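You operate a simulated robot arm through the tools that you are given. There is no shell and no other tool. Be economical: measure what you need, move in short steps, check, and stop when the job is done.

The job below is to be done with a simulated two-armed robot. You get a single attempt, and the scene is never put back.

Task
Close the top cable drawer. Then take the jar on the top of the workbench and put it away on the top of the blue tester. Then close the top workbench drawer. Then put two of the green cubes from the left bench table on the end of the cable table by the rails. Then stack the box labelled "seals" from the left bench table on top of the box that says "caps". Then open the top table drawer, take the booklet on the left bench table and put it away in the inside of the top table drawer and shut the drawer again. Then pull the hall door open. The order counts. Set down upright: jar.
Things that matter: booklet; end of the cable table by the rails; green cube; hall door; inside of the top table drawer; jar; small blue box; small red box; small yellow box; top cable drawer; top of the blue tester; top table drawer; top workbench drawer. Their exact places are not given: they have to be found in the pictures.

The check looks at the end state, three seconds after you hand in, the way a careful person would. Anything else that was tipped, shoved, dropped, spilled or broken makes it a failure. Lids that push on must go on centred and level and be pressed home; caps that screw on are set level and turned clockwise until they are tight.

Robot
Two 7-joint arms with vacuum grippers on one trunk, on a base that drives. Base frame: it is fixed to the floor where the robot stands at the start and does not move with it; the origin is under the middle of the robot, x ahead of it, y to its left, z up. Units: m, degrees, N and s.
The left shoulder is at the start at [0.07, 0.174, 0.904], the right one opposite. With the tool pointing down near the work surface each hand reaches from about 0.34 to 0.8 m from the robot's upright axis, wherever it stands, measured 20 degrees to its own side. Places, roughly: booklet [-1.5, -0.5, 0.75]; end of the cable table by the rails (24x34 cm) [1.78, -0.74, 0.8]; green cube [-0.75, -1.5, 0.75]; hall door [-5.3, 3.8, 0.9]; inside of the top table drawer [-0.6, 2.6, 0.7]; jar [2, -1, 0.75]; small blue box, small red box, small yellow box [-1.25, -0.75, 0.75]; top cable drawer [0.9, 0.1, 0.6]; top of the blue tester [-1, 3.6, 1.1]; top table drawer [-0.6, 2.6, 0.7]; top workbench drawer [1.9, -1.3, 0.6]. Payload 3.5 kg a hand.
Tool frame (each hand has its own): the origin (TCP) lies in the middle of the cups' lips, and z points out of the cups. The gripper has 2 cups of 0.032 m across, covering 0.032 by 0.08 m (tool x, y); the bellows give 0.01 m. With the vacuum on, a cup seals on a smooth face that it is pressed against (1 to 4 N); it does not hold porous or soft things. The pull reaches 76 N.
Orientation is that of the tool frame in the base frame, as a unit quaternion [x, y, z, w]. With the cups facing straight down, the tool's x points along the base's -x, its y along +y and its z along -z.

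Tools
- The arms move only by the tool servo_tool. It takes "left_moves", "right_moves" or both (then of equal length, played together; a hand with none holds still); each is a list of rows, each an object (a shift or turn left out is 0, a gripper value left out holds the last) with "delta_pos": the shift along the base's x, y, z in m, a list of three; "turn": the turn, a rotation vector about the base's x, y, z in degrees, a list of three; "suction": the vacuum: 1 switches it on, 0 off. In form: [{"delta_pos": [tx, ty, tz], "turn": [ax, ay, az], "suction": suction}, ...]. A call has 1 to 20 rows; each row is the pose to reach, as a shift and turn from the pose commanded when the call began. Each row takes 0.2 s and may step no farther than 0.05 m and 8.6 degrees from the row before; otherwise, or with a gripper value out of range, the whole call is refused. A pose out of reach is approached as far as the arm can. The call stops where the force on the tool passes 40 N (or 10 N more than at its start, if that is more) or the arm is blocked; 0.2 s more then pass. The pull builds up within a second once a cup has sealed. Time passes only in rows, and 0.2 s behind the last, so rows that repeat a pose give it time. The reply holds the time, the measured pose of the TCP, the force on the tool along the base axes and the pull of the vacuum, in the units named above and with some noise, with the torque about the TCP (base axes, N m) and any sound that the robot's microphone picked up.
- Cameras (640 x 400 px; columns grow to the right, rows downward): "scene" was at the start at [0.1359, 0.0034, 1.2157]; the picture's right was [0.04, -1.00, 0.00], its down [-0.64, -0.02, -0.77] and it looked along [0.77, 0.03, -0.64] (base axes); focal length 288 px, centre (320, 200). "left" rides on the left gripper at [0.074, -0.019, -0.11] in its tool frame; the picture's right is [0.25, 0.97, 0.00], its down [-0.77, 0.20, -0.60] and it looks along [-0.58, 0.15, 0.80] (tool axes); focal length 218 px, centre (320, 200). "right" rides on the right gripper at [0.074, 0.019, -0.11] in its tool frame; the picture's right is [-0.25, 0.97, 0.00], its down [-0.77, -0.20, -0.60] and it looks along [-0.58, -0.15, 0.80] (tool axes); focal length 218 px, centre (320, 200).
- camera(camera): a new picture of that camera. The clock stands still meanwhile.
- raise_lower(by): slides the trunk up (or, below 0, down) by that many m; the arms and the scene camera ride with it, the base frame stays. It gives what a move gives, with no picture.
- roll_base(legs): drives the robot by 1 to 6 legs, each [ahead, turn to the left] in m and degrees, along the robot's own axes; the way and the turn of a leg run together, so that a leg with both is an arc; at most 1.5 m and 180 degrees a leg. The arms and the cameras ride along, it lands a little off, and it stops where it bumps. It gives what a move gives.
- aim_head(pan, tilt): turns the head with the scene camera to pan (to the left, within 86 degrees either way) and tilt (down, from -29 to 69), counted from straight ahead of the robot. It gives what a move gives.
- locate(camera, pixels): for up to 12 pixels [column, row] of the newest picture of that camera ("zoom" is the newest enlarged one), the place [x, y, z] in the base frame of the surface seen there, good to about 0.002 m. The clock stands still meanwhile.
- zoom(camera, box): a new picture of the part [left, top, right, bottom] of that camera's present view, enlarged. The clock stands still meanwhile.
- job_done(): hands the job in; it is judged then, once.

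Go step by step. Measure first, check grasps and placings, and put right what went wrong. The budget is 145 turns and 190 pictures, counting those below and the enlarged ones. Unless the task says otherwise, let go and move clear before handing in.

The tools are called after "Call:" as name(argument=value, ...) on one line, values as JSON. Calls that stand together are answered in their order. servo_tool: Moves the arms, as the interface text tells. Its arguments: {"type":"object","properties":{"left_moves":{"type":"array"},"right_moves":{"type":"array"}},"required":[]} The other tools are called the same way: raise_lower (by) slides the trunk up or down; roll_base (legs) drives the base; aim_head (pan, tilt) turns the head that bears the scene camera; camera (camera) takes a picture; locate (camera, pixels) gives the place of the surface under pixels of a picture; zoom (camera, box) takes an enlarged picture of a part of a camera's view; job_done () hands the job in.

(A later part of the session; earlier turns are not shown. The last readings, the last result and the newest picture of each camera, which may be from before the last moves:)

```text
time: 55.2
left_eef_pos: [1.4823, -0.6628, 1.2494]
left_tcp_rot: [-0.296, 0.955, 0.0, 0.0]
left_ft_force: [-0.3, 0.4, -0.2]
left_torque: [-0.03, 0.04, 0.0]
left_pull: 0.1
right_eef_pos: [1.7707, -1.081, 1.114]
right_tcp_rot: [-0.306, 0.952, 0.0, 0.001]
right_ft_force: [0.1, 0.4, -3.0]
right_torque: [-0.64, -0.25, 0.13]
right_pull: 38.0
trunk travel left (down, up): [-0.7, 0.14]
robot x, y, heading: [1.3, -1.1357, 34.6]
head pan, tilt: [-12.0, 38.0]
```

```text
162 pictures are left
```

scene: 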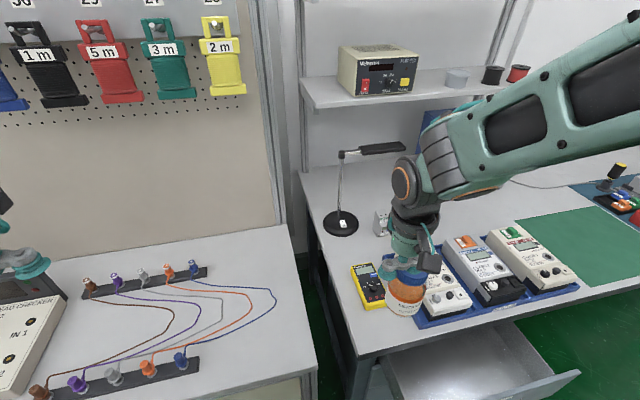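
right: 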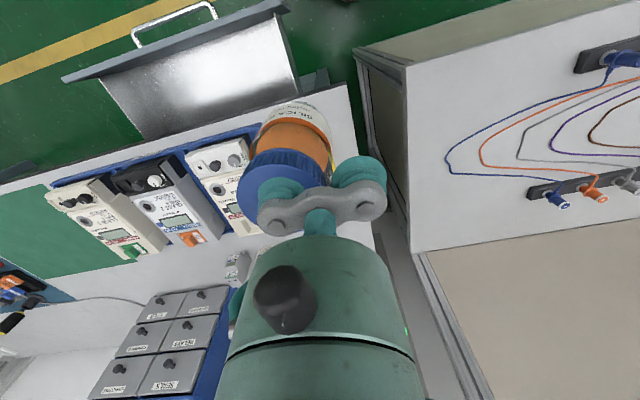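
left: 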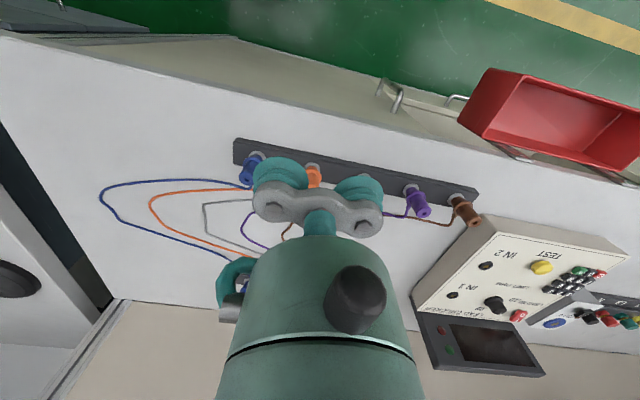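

The jar hangs safely from the cup. I'll turn left and drive back along the aisle toward the start area, then look for the blue tester.

Call:
roll_base(legs=[[0, 102], [0.9, 0], [0.8, 0]])

Call:
aim_head(pan=0, tilt=20)

Call:
camera(camera="scene")

```text
time: 68.2
left_eef_pos: [-0.4537, 0.086, 1.2486]
left_tcp_rot: [0.933, -0.36, 0.0, -0.001]
left_ft_force: [0.4, -0.4, -0.3]
left_torque: [-0.04, -0.01, 0.01]
left_pull: 0.0
right_eef_pos: [-0.1141, 0.4647, 1.1143]
right_tcp_rot: [0.937, -0.35, -0.001, -0.001]
right_ft_force: [0.4, -0.8, -2.9]
right_torque: [0.35, -0.57, 0.23]
right_pull: 37.9
trunk travel left (down, up): [-0.7, 0.14]
robot x, y, heading: [0.0466, 0.02, 137.7]
head pan, tilt: [-12.0, 38.0]
```

```text
time: 69.0
left_eef_pos: [-0.454, 0.0859, 1.248]
left_tcp_rot: [0.933, -0.36, 0.0, -0.001]
left_ft_force: [0.5, 0.4, 0.1]
left_torque: [-0.03, -0.01, 0.01]
left_pull: 0.0
right_eef_pos: [-0.114, 0.4645, 1.1138]
right_tcp_rot: [0.937, -0.35, -0.001, -0.001]
right_ft_force: [-0.8, -0.5, -3.5]
right_torque: [0.34, -0.55, 0.23]
right_pull: 38.0
trunk travel left (down, up): [-0.7, 0.14]
robot x, y, heading: [0.0522, 0.0179, 137.9]
head pan, tilt: [0.0, 20.0]
```

```text
161 pictures are left
```

scene: 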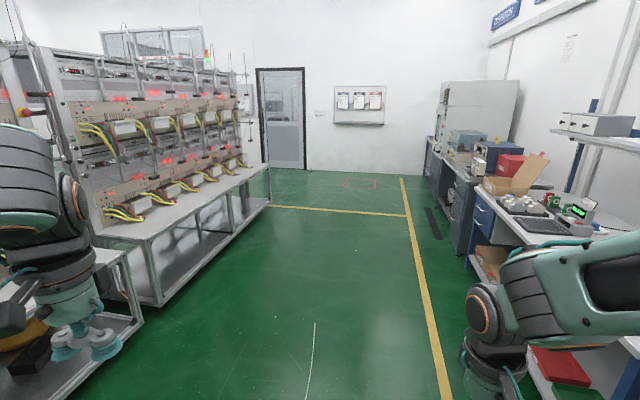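

The aisle runs ahead with the hall door at (285,115) and the table with the tester on the right around (495,155). I'll zoom there.

Call:
zoom(camera="scene", box=[400, 70, 640, 290])

Call:
locate(camera="scene", pixels=[[490, 145], [510, 160], [485, 165], [520, 180], [480, 215], [500, 250], [465, 160], [520, 245], [448, 200], [575, 205], [545, 225], [480, 152]])

```text
1.82 times, centred on (520, 180) of scene
```

zoom: 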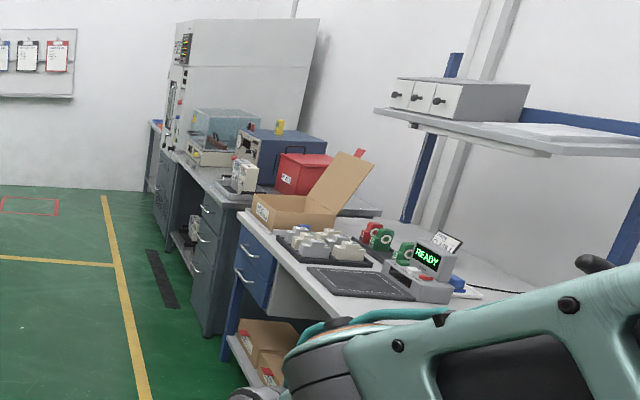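

```text
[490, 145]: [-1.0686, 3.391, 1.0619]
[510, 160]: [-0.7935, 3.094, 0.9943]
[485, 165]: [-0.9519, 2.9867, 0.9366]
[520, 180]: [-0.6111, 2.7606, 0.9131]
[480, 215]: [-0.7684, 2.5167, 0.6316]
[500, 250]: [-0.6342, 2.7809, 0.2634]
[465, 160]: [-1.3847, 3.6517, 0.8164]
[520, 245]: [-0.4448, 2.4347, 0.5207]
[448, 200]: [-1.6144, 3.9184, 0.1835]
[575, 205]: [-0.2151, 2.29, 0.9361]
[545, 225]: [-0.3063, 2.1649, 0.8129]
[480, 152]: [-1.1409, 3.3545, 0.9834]
```

The tester is the dark blue box with its top near z 1.07 at about (-1.05,3.5); the tables line the right side of the aisle (direction about 124°). I'll drive up the aisle and turn to face it.

Call:
roll_base(legs=[[0, -13.5], [1.5, 0], [1.5, 0], [0, -50]])

Call:
camera(camera="scene")

```text
time: 86.7
left_eef_pos: [-1.8234, 2.9942, 1.2488]
left_tcp_rot: [-0.603, 0.798, 0.0, 0.0]
left_ft_force: [-1.1, 0.2, -0.2]
left_torque: [-0.03, 0.02, -0.01]
left_pull: 0.1
right_eef_pos: [-1.3323, 2.8588, 1.1144]
right_tcp_rot: [-0.612, 0.791, -0.001, 0.002]
right_ft_force: [0.0, -0.2, -2.0]
right_torque: [-0.39, -0.6, 0.11]
right_pull: 37.9
trunk travel left (down, up): [-0.7, 0.14]
robot x, y, heading: [-1.6571, 2.5155, 74.3]
head pan, tilt: [0.0, 20.0]
```

```text
159 pictures are left
```

scene: 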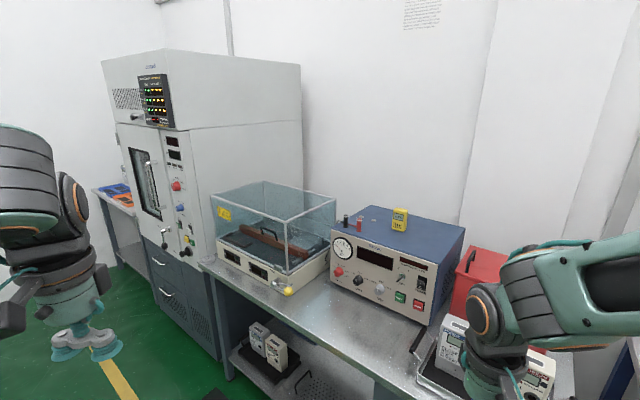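

The blue tester is clear: its top spans about (345,212)-(465,235)-(435,270), with a small yellow device at (400,220). I'll measure the top and the surroundings.

Call:
locate(camera="scene", pixels=[[337, 235], [436, 268], [463, 230], [371, 207], [415, 245], [400, 212], [400, 228], [345, 222], [358, 222], [290, 345], [440, 330], [300, 240]])

Call:
zoom(camera="scene", box=[310, 180, 490, 330])

```text
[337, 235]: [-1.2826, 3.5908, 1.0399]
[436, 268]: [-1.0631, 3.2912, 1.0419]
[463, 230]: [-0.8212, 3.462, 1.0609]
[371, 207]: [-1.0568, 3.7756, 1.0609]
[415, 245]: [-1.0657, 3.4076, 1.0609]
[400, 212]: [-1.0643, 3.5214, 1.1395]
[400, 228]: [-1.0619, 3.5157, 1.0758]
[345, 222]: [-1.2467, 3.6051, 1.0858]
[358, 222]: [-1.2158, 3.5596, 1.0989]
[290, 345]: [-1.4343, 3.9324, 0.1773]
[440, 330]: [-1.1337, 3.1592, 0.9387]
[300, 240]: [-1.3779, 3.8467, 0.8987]
```

```text
2.67 times, centred on (400, 255) of scene
```

zoom: 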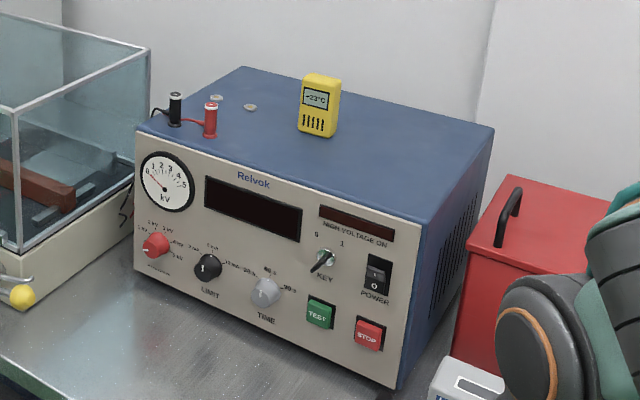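

Tester top is z=1.061; I'll aim for (-1.035,3.405), clear of the yellow device and the posts. First raise the trunk, then drive to stand in front.

Call:
raise_lower(by=0.13)

Call:
roll_base(legs=[[0, 20.7], [0.64, 0], [0, -55]])

Call:
aim_head(pan=-12, tilt=35)

Call:
camera(camera="scene")

Call:
camera(camera="right")

```text
time: 88.3
left_eef_pos: [-1.8228, 2.9948, 1.3789]
left_tcp_rot: [-0.604, 0.797, 0.0, 0.0]
left_ft_force: [-0.7, -0.4, 0.1]
left_torque: [-0.01, 0.01, 0.03]
left_pull: 0.2
right_eef_pos: [-1.3315, 2.8592, 1.2439]
right_tcp_rot: [-0.611, 0.791, 0.0, 0.001]
right_ft_force: [-0.1, -1.0, -2.5]
right_torque: [-0.4, -0.58, 0.15]
right_pull: 37.5
trunk travel left (down, up): [-0.83, 0.01]
robot x, y, heading: [-1.6616, 2.5152, 74.2]
head pan, tilt: [0.0, 20.0]
```

```text
time: 95.4
left_eef_pos: [-1.5802, 3.6366, 1.3789]
left_tcp_rot: [-0.343, 0.939, 0.0, 0.0]
left_ft_force: [-0.3, 0.6, -0.3]
left_torque: [-0.02, 0.02, -0.03]
left_pull: 0.0
right_eef_pos: [-1.2487, 3.2503, 1.2451]
right_tcp_rot: [-0.352, 0.936, -0.001, 0.0]
right_ft_force: [0.6, -0.2, -2.3]
right_torque: [-0.67, -0.28, 0.04]
right_pull: 38.3
trunk travel left (down, up): [-0.83, 0.01]
robot x, y, heading: [-1.7111, 3.1511, 40.2]
head pan, tilt: [0.0, 20.0]
```

```text
time: 96.1
left_eef_pos: [-1.5786, 3.6374, 1.3791]
left_tcp_rot: [-0.342, 0.94, 0.0, -0.001]
left_ft_force: [-1.1, 0.4, -1.0]
left_torque: [0.02, 0.01, -0.01]
left_pull: 0.1
right_eef_pos: [-1.2496, 3.2482, 1.2452]
right_tcp_rot: [-0.351, 0.936, -0.001, 0.002]
right_ft_force: [0.5, -0.2, -3.2]
right_torque: [-0.6, -0.28, 0.02]
right_pull: 37.8
trunk travel left (down, up): [-0.83, 0.01]
robot x, y, heading: [-1.7081, 3.1499, 39.9]
head pan, tilt: [-12.0, 35.0]
```

```text
157 pictures are left
```

scene: 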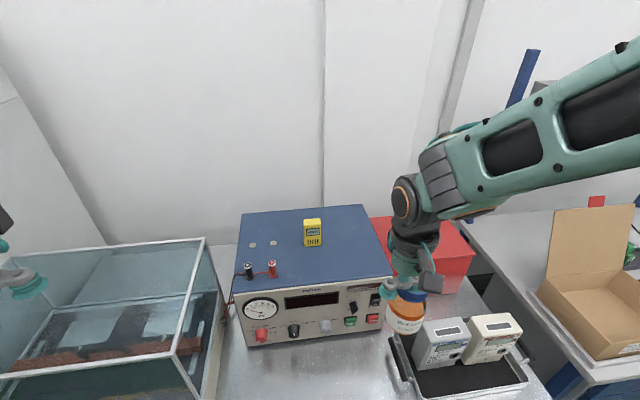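

```text
156 pictures are left
```

right: 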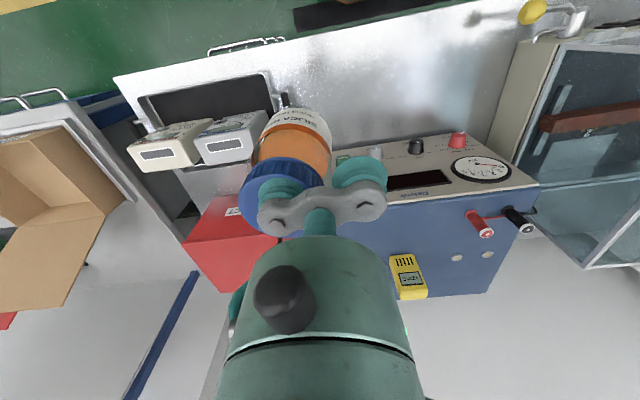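

The jar hangs clear of the tester front. I'll move it over (-1.035,3.405) at height, then lower to just above the top.

Call:
servo_tool(right_moves=[{"delta_pos": [0.033, 0.029, 0]}, {"delta_pos": [0.066, 0.058, 0]}, {"delta_pos": [0.099, 0.087, 0]}, {"delta_pos": [0.132, 0.116, 0]}, {"delta_pos": [0.165, 0.145, 0]}, {"delta_pos": [0.198, 0.174, 0]}, {"delta_pos": [0.198, 0.174, -0.03]}, {"delta_pos": [0.198, 0.174, -0.05]}, {"delta_pos": [0.198, 0.174, -0.05]}])

Call:
camera(camera="scene")

Call:
camera(camera="right")

```text
time: 98.1
left_eef_pos: [-1.5789, 3.6386, 1.3785]
left_tcp_rot: [-0.342, 0.94, 0.0, 0.0]
left_ft_force: [0.1, 0.2, 0.5]
left_torque: [0.03, 0.02, 0.01]
left_pull: 0.1
right_eef_pos: [-1.0507, 3.4217, 1.1937]
right_tcp_rot: [-0.351, 0.936, -0.002, 0.001]
right_ft_force: [0.0, -0.1, -2.4]
right_torque: [-0.64, -0.25, 0.02]
right_pull: 38.0
trunk travel left (down, up): [-0.83, 0.01]
robot x, y, heading: [-1.7098, 3.1509, 40.1]
head pan, tilt: [-12.0, 35.0]
```

```text
155 pictures are left
```

scene: 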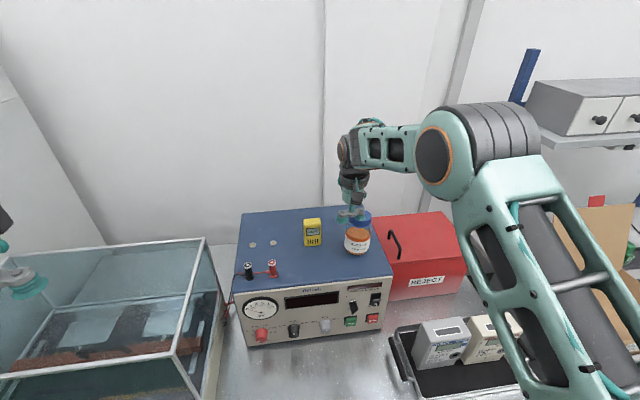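

```text
154 pictures are left
```

right: 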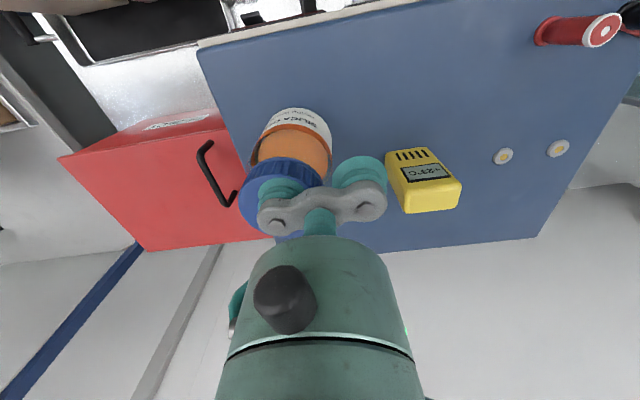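

The jar is over the tester's right half, with the spare cup beside and above the yellow device. Lowering in small steps until it touches.

Call:
servo_tool(right_moves=[{"delta_pos": [0, 0, -0.006]}, {"delta_pos": [0, 0, -0.01]}, {"delta_pos": [0, 0, -0.013]}, {"delta_pos": [0, 0, -0.015]}, {"delta_pos": [0, 0, -0.017]}, {"delta_pos": [0, 0, -0.017]}])

Call:
zoom(camera="right", box=[200, 80, 400, 240])

```text
time: 99.5
left_eef_pos: [-1.5816, 3.6377, 1.3793]
left_tcp_rot: [-0.342, 0.94, 0.0, 0.0]
left_ft_force: [-0.3, 0.6, -1.0]
left_torque: [-0.02, 0.01, -0.04]
left_pull: 0.2
right_eef_pos: [-1.0529, 3.4224, 1.179]
right_tcp_rot: [-0.352, 0.936, -0.001, 0.002]
right_ft_force: [-2.9, 0.3, 9.3]
right_torque: [-0.84, -0.52, -0.02]
right_pull: 37.7
trunk travel left (down, up): [-0.83, 0.01]
robot x, y, heading: [-1.712, 3.1476, 40.3]
head pan, tilt: [-12.0, 35.0]
```

```text
2.50 times, centred on (300, 160) of right
```

zoom: 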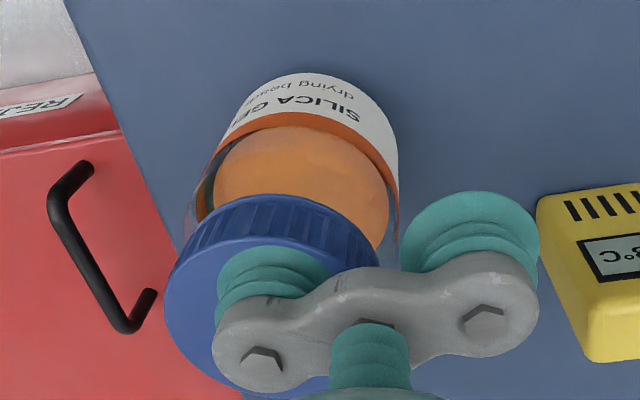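

Contact at 9 N upward shows the jar is standing on the top. I'll release the vacuum, wait, and rise straight up.

Call:
servo_tool(right_moves=[{"delta_pos": [0, 0, 0.002], "suction": 0}, {"delta_pos": [0, 0, 0.002], "suction": 0}, {"delta_pos": [0, 0, 0.002], "suction": 0}, {"delta_pos": [0, 0, 0.002], "suction": 0}, {"delta_pos": [0, 0, 0.006], "suction": 0}, {"delta_pos": [0, 0, 0.012], "suction": 0}, {"delta_pos": [0, 0, 0.03], "suction": 0}, {"delta_pos": [0, 0, 0.06], "suction": 0}, {"delta_pos": [-0.03, -0.02, 0.08], "suction": 0}, {"delta_pos": [-0.07, -0.04, 0.08], "suction": 0}, {"delta_pos": [-0.11, -0.06, 0.08], "suction": 0}, {"delta_pos": [-0.15, -0.09, 0.08], "suction": 0}])

Call:
camera(camera="scene")

```text
time: 102.1
left_eef_pos: [-1.5813, 3.6355, 1.38]
left_tcp_rot: [-0.343, 0.939, 0.0, 0.0]
left_ft_force: [-0.5, -0.8, 0.8]
left_torque: [0.01, -0.05, 0.01]
left_pull: 0.0
right_eef_pos: [-1.2045, 3.33, 1.259]
right_tcp_rot: [-0.351, 0.937, 0.001, 0.003]
right_ft_force: [-0.1, -0.3, -0.5]
right_torque: [0.04, -0.04, 0.03]
right_pull: 0.0
trunk travel left (down, up): [-0.83, 0.01]
robot x, y, heading: [-1.713, 3.1484, 40.0]
head pan, tilt: [-12.0, 35.0]
```

```text
152 pictures are left
```

scene: 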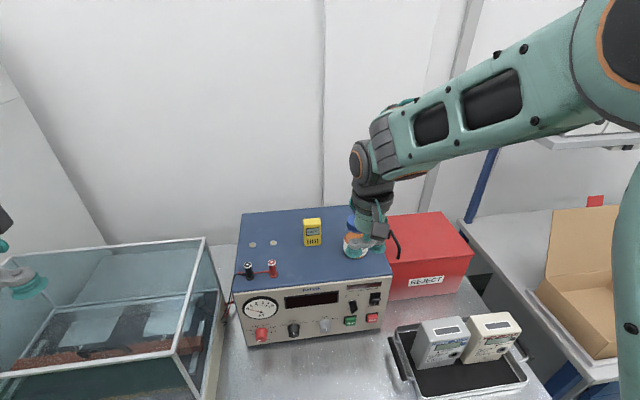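

The jar is upright on the tester. Now I'll back away, verify, and drive down the aisle to the workbench drawer.

Call:
roll_base(legs=[[-0.3, 0]])

Call:
zoom(camera="scene", box=[180, 130, 500, 330])

Call:
roll_base(legs=[[0, -96], [1.4, 0], [1.4, 0], [1.4, 0], [1.3, 0]])

Call:
raise_lower(by=-0.43)

Call:
camera(camera="scene")

```text
time: 104.2
left_eef_pos: [-1.8066, 3.4481, 1.3781]
left_tcp_rot: [-0.342, 0.94, -0.001, -0.001]
left_ft_force: [-0.8, 0.3, 0.1]
left_torque: [0.01, -0.02, 0.0]
left_pull: 0.0
right_eef_pos: [-1.43, 3.1413, 1.2569]
right_tcp_rot: [-0.351, 0.936, -0.001, 0.001]
right_ft_force: [0.4, 0.1, 0.0]
right_torque: [0.01, 0.03, -0.02]
right_pull: 0.1
trunk travel left (down, up): [-0.83, 0.01]
robot x, y, heading: [-1.9377, 2.9574, 39.9]
head pan, tilt: [-12.0, 35.0]
```

```text
2.00 times, centred on (340, 230) of scene
```

zoom: 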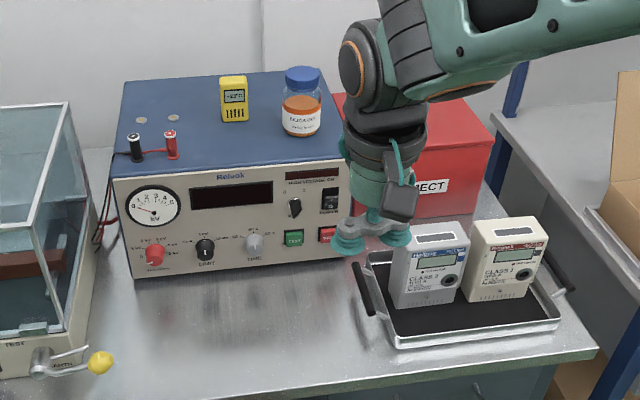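

```text
time: 134.6
left_eef_pos: [1.5399, -1.842, 1.378]
left_tcp_rot: [0.474, 0.881, 0.0, -0.001]
left_ft_force: [0.2, -0.8, -0.1]
left_torque: [0.02, 0.01, 0.02]
left_pull: 0.1
right_eef_pos: [1.1912, -2.1814, 1.2594]
right_tcp_rot: [0.465, 0.885, -0.002, -0.001]
right_ft_force: [-0.6, 1.2, 0.5]
right_torque: [-0.01, -0.01, 0.03]
right_pull: 0.0
trunk travel left (down, up): [-0.83, 0.01]
robot x, y, heading: [1.0699, -1.6556, -56.6]
head pan, tilt: [-12.0, 35.0]
```

```text
refused: -0.43 is not a number from -0.4 to 0.4
```

```text
150 pictures are left
```

scene: 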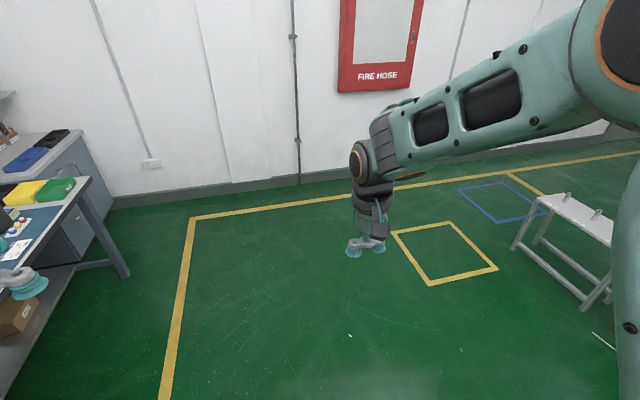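

Jar placed upright and stable. Now turning to face the workbench and lowering the trunk to view the drawer.

Call:
roll_base(legs=[[0, 91]])

Call:
raise_lower(by=-0.4)

Call:
aim_head(pan=0, tilt=35)

Call:
camera(camera="scene")

```text
time: 138.9
left_eef_pos: [1.2449, -1.1804, 1.3787]
left_tcp_rot: [-0.302, 0.953, 0.002, 0.0]
left_ft_force: [-0.2, 1.3, 0.0]
left_torque: [-0.02, 0.02, -0.02]
left_pull: 0.1
right_eef_pos: [1.5942, -1.5155, 1.2581]
right_tcp_rot: [-0.31, 0.951, 0.0, 0.001]
right_ft_force: [-0.7, 1.1, 0.3]
right_torque: [0.0, 0.01, 0.02]
right_pull: 0.1
trunk travel left (down, up): [-0.83, 0.01]
robot x, y, heading: [1.0685, -1.6563, 35.2]
head pan, tilt: [-12.0, 35.0]
```

```text
time: 142.7
left_eef_pos: [1.2439, -1.1794, 0.9798]
left_tcp_rot: [-0.301, 0.954, 0.0, -0.001]
left_ft_force: [0.3, 0.0, 0.0]
left_torque: [-0.01, 0.0, 0.02]
left_pull: 0.1
right_eef_pos: [1.5929, -1.5156, 0.8559]
right_tcp_rot: [-0.311, 0.951, 0.0, 0.002]
right_ft_force: [0.0, 0.2, 0.1]
right_torque: [-0.01, 0.0, 0.01]
right_pull: 0.1
trunk travel left (down, up): [-0.43, 0.41]
robot x, y, heading: [1.0702, -1.653, 35.1]
head pan, tilt: [-12.0, 35.0]
```

```text
time: 143.4
left_eef_pos: [1.243, -1.179, 0.9788]
left_tcp_rot: [-0.301, 0.954, 0.001, 0.0]
left_ft_force: [-0.6, 0.2, 0.1]
left_torque: [-0.03, 0.0, -0.01]
left_pull: 0.1
right_eef_pos: [1.5922, -1.5155, 0.857]
right_tcp_rot: [-0.31, 0.951, -0.001, 0.001]
right_ft_force: [0.6, 0.7, -0.4]
right_torque: [0.0, 0.0, 0.02]
right_pull: 0.1
trunk travel left (down, up): [-0.43, 0.41]
robot x, y, heading: [1.0716, -1.655, 35.1]
head pan, tilt: [0.0, 35.0]
```

```text
149 pictures are left
```

scene: 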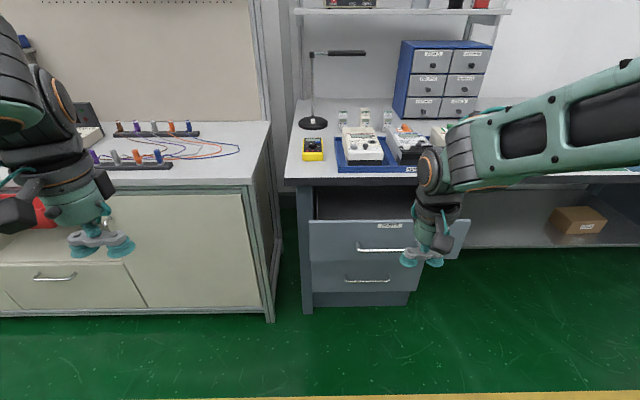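

Call:
locate(camera="scene", pixels=[[311, 226], [311, 260], [468, 228], [335, 235], [340, 255], [380, 250], [380, 225], [317, 285], [350, 295], [305, 215], [458, 250], [395, 232]])

Call:
zoom(camera="scene", box=[280, 160, 500, 320])

```text
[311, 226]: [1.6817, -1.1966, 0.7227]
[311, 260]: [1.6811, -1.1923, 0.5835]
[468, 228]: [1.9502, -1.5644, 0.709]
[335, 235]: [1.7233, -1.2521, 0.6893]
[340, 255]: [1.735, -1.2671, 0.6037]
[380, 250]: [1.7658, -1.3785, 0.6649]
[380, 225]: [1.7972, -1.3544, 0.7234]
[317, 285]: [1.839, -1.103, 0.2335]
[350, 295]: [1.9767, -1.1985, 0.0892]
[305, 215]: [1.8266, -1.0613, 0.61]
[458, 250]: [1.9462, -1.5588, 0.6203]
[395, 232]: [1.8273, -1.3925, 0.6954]
```

```text
2.50 times, centred on (390, 240) of scene
```

zoom: 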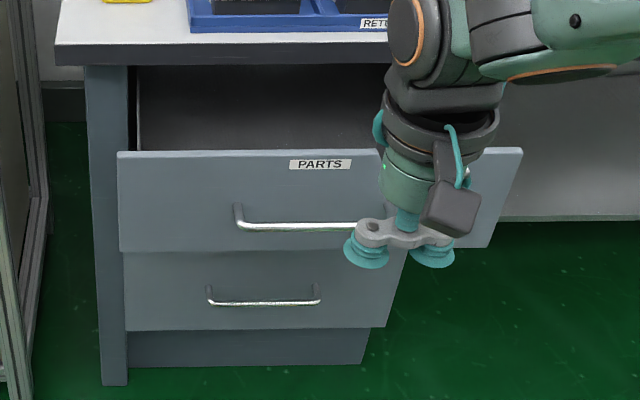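

The drawer front runs (1.682,-1.195)→(1.95,-1.565), z 0.57–0.725, handle at z 0.665, and needs about 0.19 m. I'll lower the trunk slightly and roll ahead before pitching the hand.

Call:
raise_lower(by=-0.1)

Call:
roll_base(legs=[[0.12, 0]])

```text
time: 144.8
left_eef_pos: [1.2436, -1.1787, 0.8789]
left_tcp_rot: [-0.301, 0.954, 0.001, -0.001]
left_ft_force: [0.2, 0.3, 0.7]
left_torque: [-0.01, -0.01, 0.03]
left_pull: 0.1
right_eef_pos: [1.5937, -1.5159, 0.7579]
right_tcp_rot: [-0.311, 0.95, -0.001, 0.001]
right_ft_force: [0.5, 0.3, -0.4]
right_torque: [-0.05, -0.01, -0.03]
right_pull: 0.1
trunk travel left (down, up): [-0.33, 0.51]
robot x, y, heading: [1.0702, -1.6558, 35.0]
head pan, tilt: [0.0, 35.0]
```

```text
time: 146.0
left_eef_pos: [1.3435, -1.1101, 0.8777]
left_tcp_rot: [-0.302, 0.953, 0.001, -0.001]
left_ft_force: [0.5, 0.0, 0.2]
left_torque: [0.03, 0.02, 0.05]
left_pull: 0.1
right_eef_pos: [1.6931, -1.4464, 0.7584]
right_tcp_rot: [-0.311, 0.95, -0.001, 0.001]
right_ft_force: [1.1, -0.5, -0.3]
right_torque: [0.01, 0.03, 0.03]
right_pull: 0.0
trunk travel left (down, up): [-0.33, 0.51]
robot x, y, heading: [1.1668, -1.5834, 35.2]
head pan, tilt: [0.0, 35.0]
```

Hand is 0.14 m from the drawer front. Pitching it to face the front, below the handle.

Call:
servo_tool(right_moves=[{"delta_pos": [0.004, 0.002, -0.01], "turn": [4.79, -6.63, 0]}, {"delta_pos": [0.01, 0.004, -0.025], "turn": [9.58, -13.26, 0]}, {"delta_pos": [0.016, 0.006, -0.04], "turn": [14.37, -19.89, 0]}, {"delta_pos": [0.022, 0.008, -0.055], "turn": [19.16, -26.52, 0]}, {"delta_pos": [0.028, 0.01, -0.07], "turn": [23.95, -33.15, 0]}, {"delta_pos": [0.034, 0.012, -0.085], "turn": [28.74, -39.78, 0]}, {"delta_pos": [0.04, 0.014, -0.1], "turn": [33.53, -46.41, 0]}, {"delta_pos": [0.046, 0.016, -0.115], "turn": [38.32, -53.04, 0]}, {"delta_pos": [0.052, 0.018, -0.13], "turn": [43.11, -59.67, 0]}, {"delta_pos": [0.058, 0.02, -0.14], "turn": [47.9, -66.3, 0]}, {"delta_pos": [0.061, 0.022, -0.15], "turn": [52.7, -72.9, 0]}, {"delta_pos": [0.061, 0.022, -0.15], "turn": [52.7, -72.9, 0]}])

Call:
camera(camera="scene")

```text
time: 148.6
left_eef_pos: [1.3433, -1.1079, 0.879]
left_tcp_rot: [-0.301, 0.954, 0.001, 0.0]
left_ft_force: [0.2, -0.1, 0.0]
left_torque: [0.0, 0.0, 0.03]
left_pull: 0.1
right_eef_pos: [1.7685, -1.4123, 0.6289]
right_tcp_rot: [-0.239, 0.735, 0.192, 0.605]
right_ft_force: [0.2, -0.4, 0.8]
right_torque: [-0.01, -0.05, 0.02]
right_pull: 0.1
right hand out of reach, approached as far as the arm can: row 9, 10, 11, 12
trunk travel left (down, up): [-0.33, 0.51]
robot x, y, heading: [1.1694, -1.5866, 34.9]
head pan, tilt: [0.0, 35.0]
```

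```text
147 pictures are left
```

scene: 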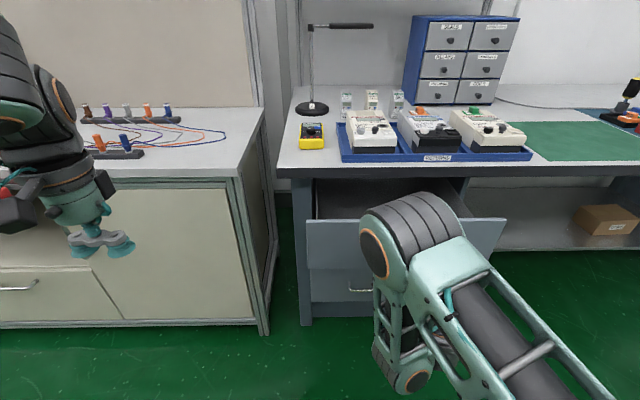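

The arm is folded slightly short of full pitch but the cups face the front below the handle. I'll push in along the normal, watching force.

Call:
servo_tool(right_moves=[{"delta_pos": [0.0162, 0.0117, 0]}, {"delta_pos": [0.0324, 0.0234, 0]}, {"delta_pos": [0.0486, 0.0352, 0]}, {"delta_pos": [0.0648, 0.0469, 0]}, {"delta_pos": [0.081, 0.0586, 0]}, {"delta_pos": [0.0972, 0.0703, 0]}, {"delta_pos": [0.1134, 0.082, 0]}, {"delta_pos": [0.1296, 0.0938, 0]}, {"delta_pos": [0.1458, 0.1055, 0]}, {"delta_pos": [0.162, 0.1172, 0]}, {"delta_pos": [0.1782, 0.1289, 0]}, {"delta_pos": [0.1863, 0.1348, 0]}, {"delta_pos": [0.1944, 0.1406, 0]}, {"delta_pos": [0.2025, 0.1465, 0]}, {"delta_pos": [0.2106, 0.1523, 0]}, {"delta_pos": [0.2187, 0.1582, 0]}, {"delta_pos": [0.227, 0.164, 0]}])

Call:
camera(camera="scene")

```text
time: 151.7
left_eef_pos: [1.3421, -1.1121, 0.879]
left_tcp_rot: [-0.301, 0.954, 0.001, -0.001]
left_ft_force: [0.8, 0.5, 0.0]
left_torque: [0.0, 0.0, 0.0]
left_pull: 0.0
right_eef_pos: [1.9705, -1.2666, 0.6273]
right_tcp_rot: [-0.239, 0.735, 0.193, 0.604]
right_ft_force: [-14.7, -8.2, 3.7]
right_torque: [0.11, 0.1, -0.07]
right_pull: 0.1
trunk travel left (down, up): [-0.33, 0.51]
robot x, y, heading: [1.1657, -1.5888, 34.9]
head pan, tilt: [0.0, 35.0]
stopped in row 15 (right hand): the force on the tool passed its limit at 46 N (the readings are from after the stop); the commanded pose is now the measured one
```

```text
146 pictures are left
```

scene: 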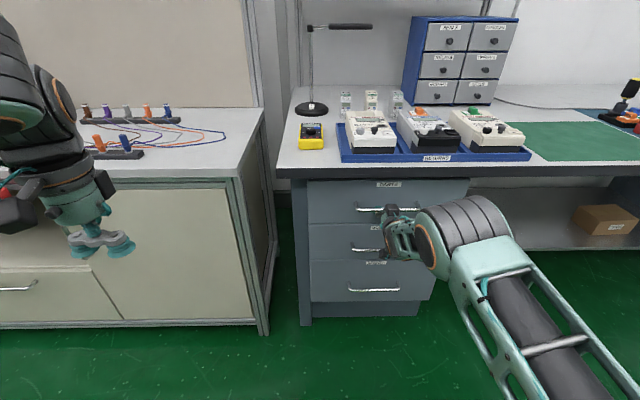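

The drawer front is flush with the ones below and the stop force confirms it. Retracting and returning the hand to pointing down.

Call:
servo_tool(right_moves=[{"delta_pos": [-0.035, -0.025, 0]}, {"delta_pos": [-0.07, -0.05, 0]}, {"delta_pos": [-0.1, -0.072, 0.01], "turn": [-4.62, 6.38, 0]}, {"delta_pos": [-0.12, -0.087, 0.03], "turn": [-9.24, 12.76, 0]}, {"delta_pos": [-0.14, -0.101, 0.05], "turn": [-13.86, 19.14, 0]}, {"delta_pos": [-0.16, -0.116, 0.08], "turn": [-18.48, 25.52, 0]}, {"delta_pos": [-0.18, -0.13, 0.11], "turn": [-23.1, 31.9, 0]}, {"delta_pos": [-0.2, -0.145, 0.14], "turn": [-27.72, 38.28, 0]}, {"delta_pos": [-0.22, -0.16, 0.17], "turn": [-32.34, 44.66, 0]}, {"delta_pos": [-0.24, -0.174, 0.2], "turn": [-36.96, 51.04, 0]}, {"delta_pos": [-0.26, -0.189, 0.23], "turn": [-41.58, 57.42, 0]}, {"delta_pos": [-0.28, -0.203, 0.26], "turn": [-46.2, 63.8, 0]}, {"delta_pos": [-0.28, -0.203, 0.27], "turn": [-46.2, 63.8, 0]}])

Call:
raise_lower(by=0.2)

Call:
camera(camera="scene")

```text
time: 154.5
left_eef_pos: [1.3436, -1.1115, 0.878]
left_tcp_rot: [-0.301, 0.954, 0.0, 0.0]
left_ft_force: [-0.2, 0.0, 0.0]
left_torque: [0.0, -0.03, -0.03]
left_pull: 0.1
right_eef_pos: [1.6919, -1.469, 0.8967]
right_tcp_rot: [-0.311, 0.95, -0.002, -0.002]
right_ft_force: [-0.3, -0.6, -0.2]
right_torque: [0.0, -0.02, 0.01]
right_pull: 0.1
trunk travel left (down, up): [-0.33, 0.51]
robot x, y, heading: [1.1688, -1.5871, 34.9]
head pan, tilt: [0.0, 35.0]
```

```text
time: 156.7
left_eef_pos: [1.3431, -1.1098, 1.0786]
left_tcp_rot: [-0.301, 0.954, 0.0, 0.0]
left_ft_force: [-0.2, 1.1, -0.2]
left_torque: [-0.01, -0.02, 0.01]
left_pull: 0.0
right_eef_pos: [1.6929, -1.4688, 1.0965]
right_tcp_rot: [-0.31, 0.951, -0.002, -0.001]
right_ft_force: [0.0, -0.2, 0.5]
right_torque: [0.0, 0.02, -0.02]
right_pull: 0.2
trunk travel left (down, up): [-0.53, 0.31]
robot x, y, heading: [1.1631, -1.5808, 34.8]
head pan, tilt: [0.0, 35.0]
```

```text
145 pictures are left
```

scene: 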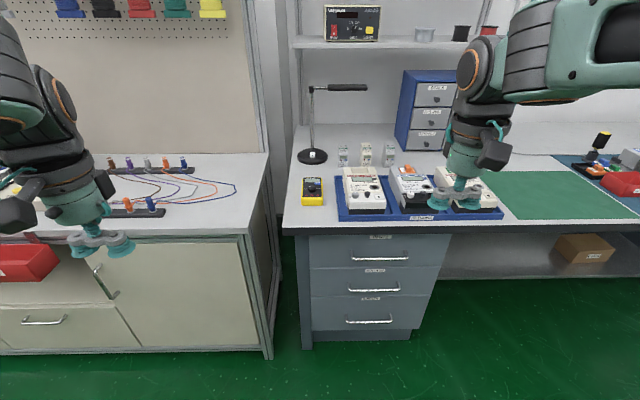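

The top workbench drawer is closed. Next I'll drive to the left bench table on the other side and look.

Call:
roll_base(legs=[[0, 111], [1.25, 0], [0, 60]])

Call:
camera(camera="scene")

```text
time: 170.2
left_eef_pos: [-0.1053, -1.3201, 1.077]
left_tcp_rot: [0.976, 0.22, 0.001, 0.001]
left_ft_force: [0.0, 0.5, -0.4]
left_torque: [0.02, 0.02, -0.03]
left_pull: 0.0
right_eef_pos: [-0.3895, -0.9071, 1.0967]
right_tcp_rot: [0.973, 0.231, 0.002, -0.002]
right_ft_force: [0.0, 0.4, 0.3]
right_torque: [0.0, 0.0, -0.01]
right_pull: 0.1
trunk travel left (down, up): [-0.53, 0.31]
robot x, y, heading: [0.1489, -0.8804, -154.7]
head pan, tilt: [0.0, 35.0]
```

```text
144 pictures are left
```

scene: 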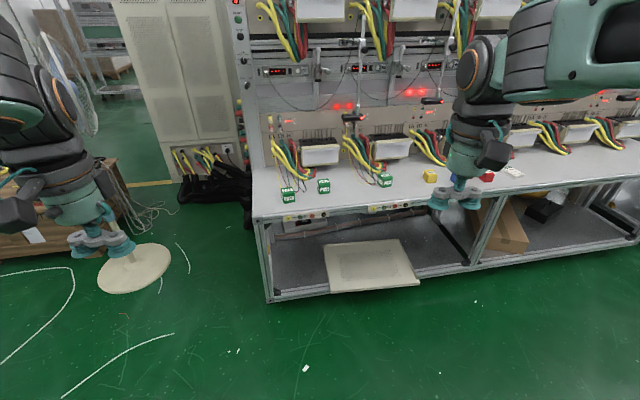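

I see green cubes at (288,195), (324,186), (386,180), and small boxes from (430,177) rightward. I'll zoom and measure.

Call:
zoom(camera="scene", box=[250, 130, 450, 255])

Call:
locate(camera="scene", pixels=[[288, 191], [288, 200], [324, 182], [324, 190], [386, 176], [386, 184], [430, 177], [270, 216], [350, 190], [440, 198], [300, 130], [350, 118]])

```text
3.20 times, centred on (350, 192) of scene
```

zoom: 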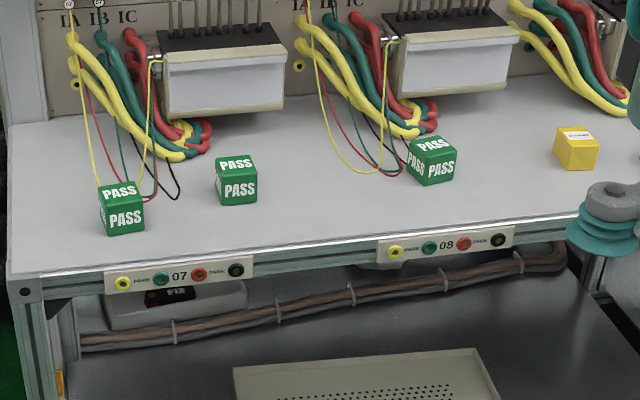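

```text
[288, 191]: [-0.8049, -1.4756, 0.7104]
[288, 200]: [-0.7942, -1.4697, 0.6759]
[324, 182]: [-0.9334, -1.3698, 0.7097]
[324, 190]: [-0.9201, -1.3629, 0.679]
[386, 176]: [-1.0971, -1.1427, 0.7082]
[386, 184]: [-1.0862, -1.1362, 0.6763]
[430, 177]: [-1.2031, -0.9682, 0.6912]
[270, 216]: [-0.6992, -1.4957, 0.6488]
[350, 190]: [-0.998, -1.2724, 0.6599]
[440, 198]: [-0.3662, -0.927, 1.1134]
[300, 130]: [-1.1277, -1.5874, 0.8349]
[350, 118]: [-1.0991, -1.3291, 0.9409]
```

Table surface is z≈0.66, cubes about 5 cm with tops at 0.71. I'll take the middle cube (left hand) and right cube (right hand), which are clear of the wires; first drive to stand centred on them.

Call:
roll_base(legs=[[0, -26], [0.62, 0], [0, 34.7]])

Call:
camera(camera="scene")

Call:
camera(camera="left")

Call:
camera(camera="right")

```text
time: 176.7
left_eef_pos: [-0.6508, -1.3504, 1.0772]
left_tcp_rot: [0.954, 0.299, 0.001, 0.001]
left_ft_force: [0.2, -0.1, -0.8]
left_torque: [-0.05, 0.01, 0.0]
left_pull: 0.2
right_eef_pos: [-0.9986, -0.9904, 1.096]
right_tcp_rot: [0.951, 0.309, 0.001, -0.003]
right_ft_force: [0.6, -0.7, -0.4]
right_torque: [0.02, 0.0, -0.01]
right_pull: 0.0
trunk travel left (down, up): [-0.53, 0.31]
robot x, y, heading: [-0.4742, -0.876, -145.2]
head pan, tilt: [0.0, 35.0]
```

```text
142 pictures are left
```

scene: 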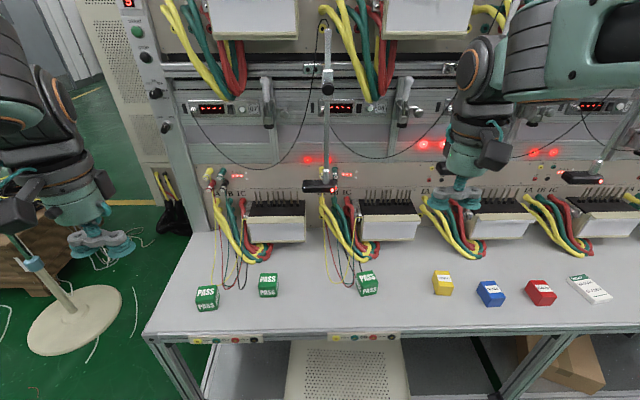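

```text
141 pictures are left
```

left: 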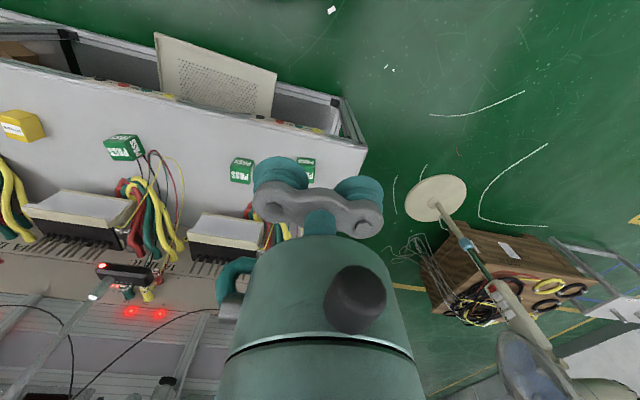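

```text
140 pictures are left
```

right: 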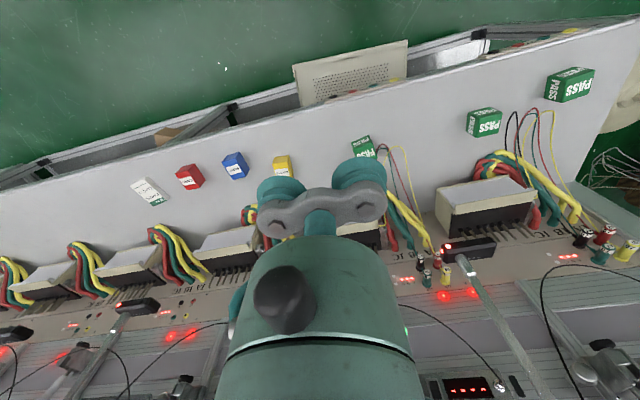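

Cubes at (208,297), (268,285), (368,283); boxes yellow, blue, red at (442,283), (490,293), (540,292); booklet at (590,288). Zoom to measure cubes and read the labels.

Call:
zoom(camera="scene", box=[180, 250, 400, 330])

Call:
locate(camera="scene", pixels=[[268, 280], [261, 278], [275, 276], [268, 290], [360, 278], [370, 275], [368, 280], [376, 278], [362, 272], [320, 187], [280, 225], [385, 220]])

Call:
zoom(camera="scene", box=[410, 250, 630, 330])

```text
2.91 times, centred on (290, 290) of scene
```

zoom: 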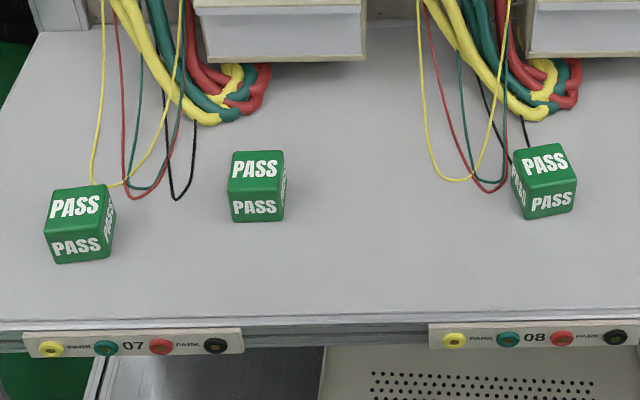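

```text
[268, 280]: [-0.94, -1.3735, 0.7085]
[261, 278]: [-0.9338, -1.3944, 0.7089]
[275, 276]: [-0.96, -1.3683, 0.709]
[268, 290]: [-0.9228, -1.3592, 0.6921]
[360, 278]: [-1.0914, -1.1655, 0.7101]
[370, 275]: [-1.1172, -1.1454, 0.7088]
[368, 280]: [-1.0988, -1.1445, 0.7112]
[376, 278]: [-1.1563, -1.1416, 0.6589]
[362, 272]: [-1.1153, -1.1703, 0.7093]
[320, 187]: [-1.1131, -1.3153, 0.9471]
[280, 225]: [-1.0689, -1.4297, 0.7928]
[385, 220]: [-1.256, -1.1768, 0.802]
```

```text
2.91 times, centred on (520, 290) of scene
```

zoom: 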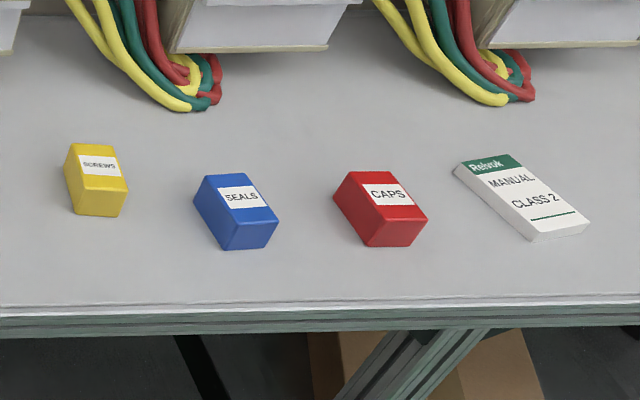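

Blue box is "SEALS", red is "CAPS". Now I bring the left hand above the middle cube, using its outer cup over the cube centre.

Call:
locate(camera="scene", pixels=[[267.7, 278], [367, 276], [361, 275], [373, 277], [262, 275], [273, 281]])

Call:
servo_tool(left_moves=[{"delta_pos": [-0.02, 0, -0.045]}, {"delta_pos": [-0.04, 0, -0.09]}, {"delta_pos": [-0.07, 0, -0.13]}, {"delta_pos": [-0.1, 0, -0.165]}, {"delta_pos": [-0.14, 0, -0.19]}, {"delta_pos": [-0.18, 0, -0.21]}, {"delta_pos": [-0.22, -0.002, -0.23]}, {"delta_pos": [-0.26, -0.004, -0.25]}, {"delta_pos": [-0.29, -0.006, -0.27]}, {"delta_pos": [-0.308, -0.007, -0.29]}, {"delta_pos": [-0.308, -0.007, -0.3]}, {"delta_pos": [-0.308, -0.007, -0.3]}])

Call:
camera(camera="left")

Call:
camera(camera="scene")

```text
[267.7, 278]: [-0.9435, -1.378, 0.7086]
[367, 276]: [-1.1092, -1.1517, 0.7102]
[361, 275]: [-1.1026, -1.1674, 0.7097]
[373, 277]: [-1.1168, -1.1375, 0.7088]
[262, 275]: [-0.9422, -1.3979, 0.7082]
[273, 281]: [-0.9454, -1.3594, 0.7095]
```

```text
time: 179.3
left_eef_pos: [-0.9597, -1.3575, 0.7766]
left_tcp_rot: [0.954, 0.299, 0.0, 0.001]
left_ft_force: [-0.4, 0.9, 0.3]
left_torque: [0.01, 0.01, -0.05]
left_pull: 0.0
right_eef_pos: [-0.9987, -0.99, 1.0965]
right_tcp_rot: [0.951, 0.308, 0.001, -0.002]
right_ft_force: [-1.3, 0.2, 1.0]
right_torque: [-0.01, 0.0, -0.01]
right_pull: 0.0
trunk travel left (down, up): [-0.53, 0.31]
robot x, y, heading: [-0.4758, -0.8744, -145.2]
head pan, tilt: [0.0, 35.0]
```

```text
137 pictures are left
```

left: 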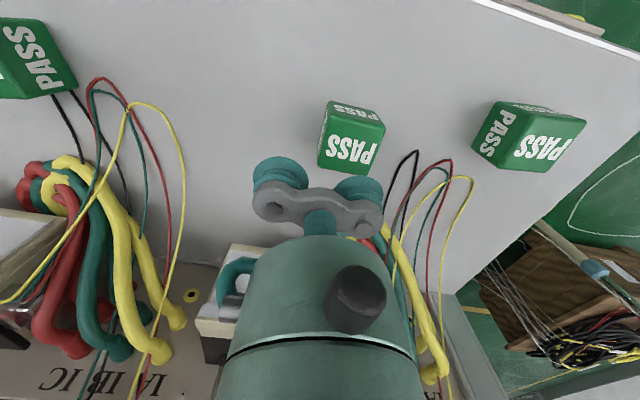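

```text
136 pictures are left
```

scene: 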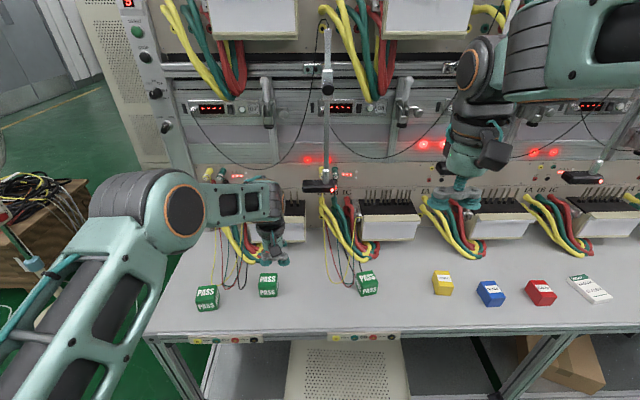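

The left cup is over the cube and the wires are clear. Descending with the vacuum on.

Call:
servo_tool(left_moves=[{"delta_pos": [0.002, 0, -0.03], "suction": 1}, {"delta_pos": [0.002, 0, -0.055], "suction": 1}, {"delta_pos": [0.002, 0, -0.066], "suction": 1}, {"delta_pos": [0.002, 0, -0.071], "suction": 1}, {"delta_pos": [0.002, 0, -0.074], "suction": 1}, {"delta_pos": [0.002, 0, -0.074], "suction": 1}, {"delta_pos": [0.002, 0, -0.074], "suction": 1}, {"delta_pos": [0.002, 0, -0.074], "suction": 1}])

```text
time: 181.1
left_eef_pos: [-0.957, -1.3573, 0.7063]
left_tcp_rot: [0.954, 0.298, -0.002, 0.003]
left_ft_force: [-9.7, -4.9, 26.6]
left_torque: [-1.0, -0.74, -0.13]
left_pull: 38.1
right_eef_pos: [-0.9971, -0.9873, 1.0973]
right_tcp_rot: [0.951, 0.308, 0.0, -0.002]
right_ft_force: [0.3, -0.4, 0.0]
right_torque: [0.05, 0.02, 0.0]
right_pull: 0.1
trunk travel left (down, up): [-0.53, 0.31]
robot x, y, heading: [-0.474, -0.8757, -145.1]
head pan, tilt: [0.0, 35.0]
```

Sealed at 38 N. Lifting straight up and drawing the cube back.

Call:
servo_tool(left_moves=[{"delta_pos": [0, 0, 0.01]}, {"delta_pos": [0, 0, 0.04]}, {"delta_pos": [0, 0, 0.08]}, {"delta_pos": [0.02, 0.014, 0.11]}, {"delta_pos": [0.055, 0.035, 0.13]}, {"delta_pos": [0.09, 0.055, 0.15]}, {"delta_pos": [0.125, 0.07, 0.17]}, {"delta_pos": [0.16, 0.07, 0.19]}, {"delta_pos": [0.195, 0.06, 0.21]}, {"delta_pos": [0.23, 0.045, 0.23]}, {"delta_pos": [0.26, 0.03, 0.25]}, {"delta_pos": [0.29, 0.015, 0.27]}, {"delta_pos": [0.3, 0, 0.29]}, {"delta_pos": [0.3, 0, 0.29]}])

Call:
camera(camera="left")

```text
time: 184.1
left_eef_pos: [-0.6582, -1.3559, 0.9952]
left_tcp_rot: [0.954, 0.299, 0.001, 0.002]
left_ft_force: [-1.1, -0.2, -0.4]
left_torque: [-0.73, -0.48, -0.02]
left_pull: 38.3
right_eef_pos: [-1.0003, -0.9885, 1.0948]
right_tcp_rot: [0.951, 0.309, 0.001, -0.002]
right_ft_force: [-0.8, 0.2, 0.3]
right_torque: [0.01, 0.01, 0.01]
right_pull: 0.0
trunk travel left (down, up): [-0.53, 0.31]
robot x, y, heading: [-0.4767, -0.8748, -145.5]
head pan, tilt: [0.0, 35.0]
```

```text
135 pictures are left
```

left: 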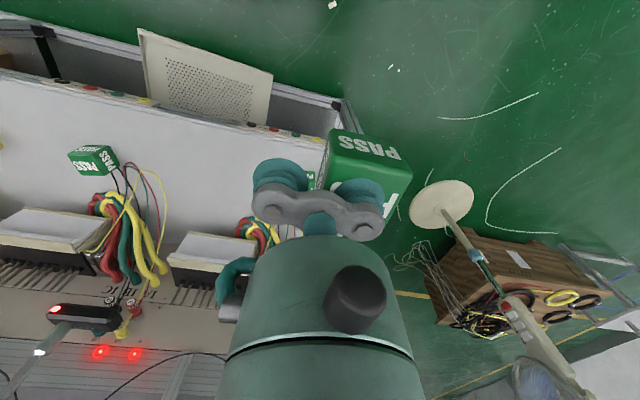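

Left cube is held. Now the right hand goes down in front and over the right cube.

Call:
servo_tool(right_moves=[{"delta_pos": [0, 0, -0.045]}, {"delta_pos": [0, 0, -0.09]}, {"delta_pos": [0, -0.01, -0.135]}, {"delta_pos": [-0.005, -0.03, -0.175]}, {"delta_pos": [-0.02, -0.05, -0.21]}, {"delta_pos": [-0.04, -0.07, -0.24]}, {"delta_pos": [-0.06, -0.09, -0.265]}, {"delta_pos": [-0.085, -0.11, -0.285]}, {"delta_pos": [-0.11, -0.13, -0.3]}, {"delta_pos": [-0.123, -0.1435, -0.315]}, {"delta_pos": [-0.123, -0.1435, -0.315]}])

Call:
camera(camera="right")

Call:
zoom(camera="scene", box=[300, 150, 480, 310])

```text
time: 186.5
left_eef_pos: [-0.6576, -1.3571, 0.9946]
left_tcp_rot: [0.954, 0.299, 0.0, 0.0]
left_ft_force: [0.5, -0.5, -1.3]
left_torque: [-0.71, -0.52, -0.04]
left_pull: 37.9
right_eef_pos: [-1.1219, -1.133, 0.7831]
right_tcp_rot: [0.951, 0.308, 0.001, -0.001]
right_ft_force: [0.1, -0.7, 0.3]
right_torque: [0.01, -0.01, 0.0]
right_pull: 0.1
trunk travel left (down, up): [-0.53, 0.31]
robot x, y, heading: [-0.4764, -0.877, -145.3]
head pan, tilt: [0.0, 35.0]
```

```text
134 pictures are left
```

right: 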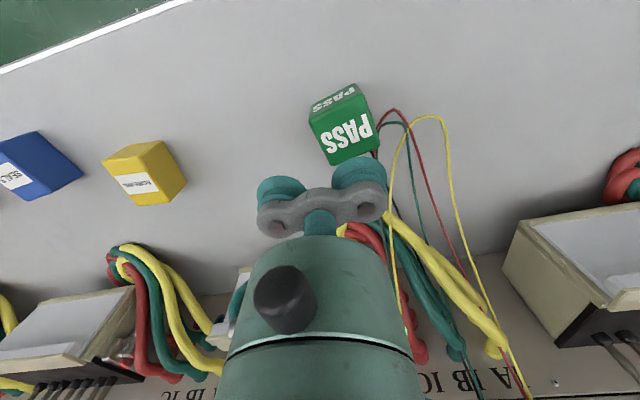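

```text
2.50 times, centred on (390, 230) of scene
```

zoom: 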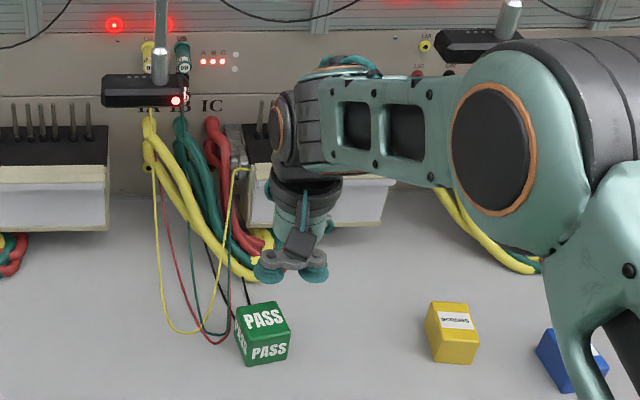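

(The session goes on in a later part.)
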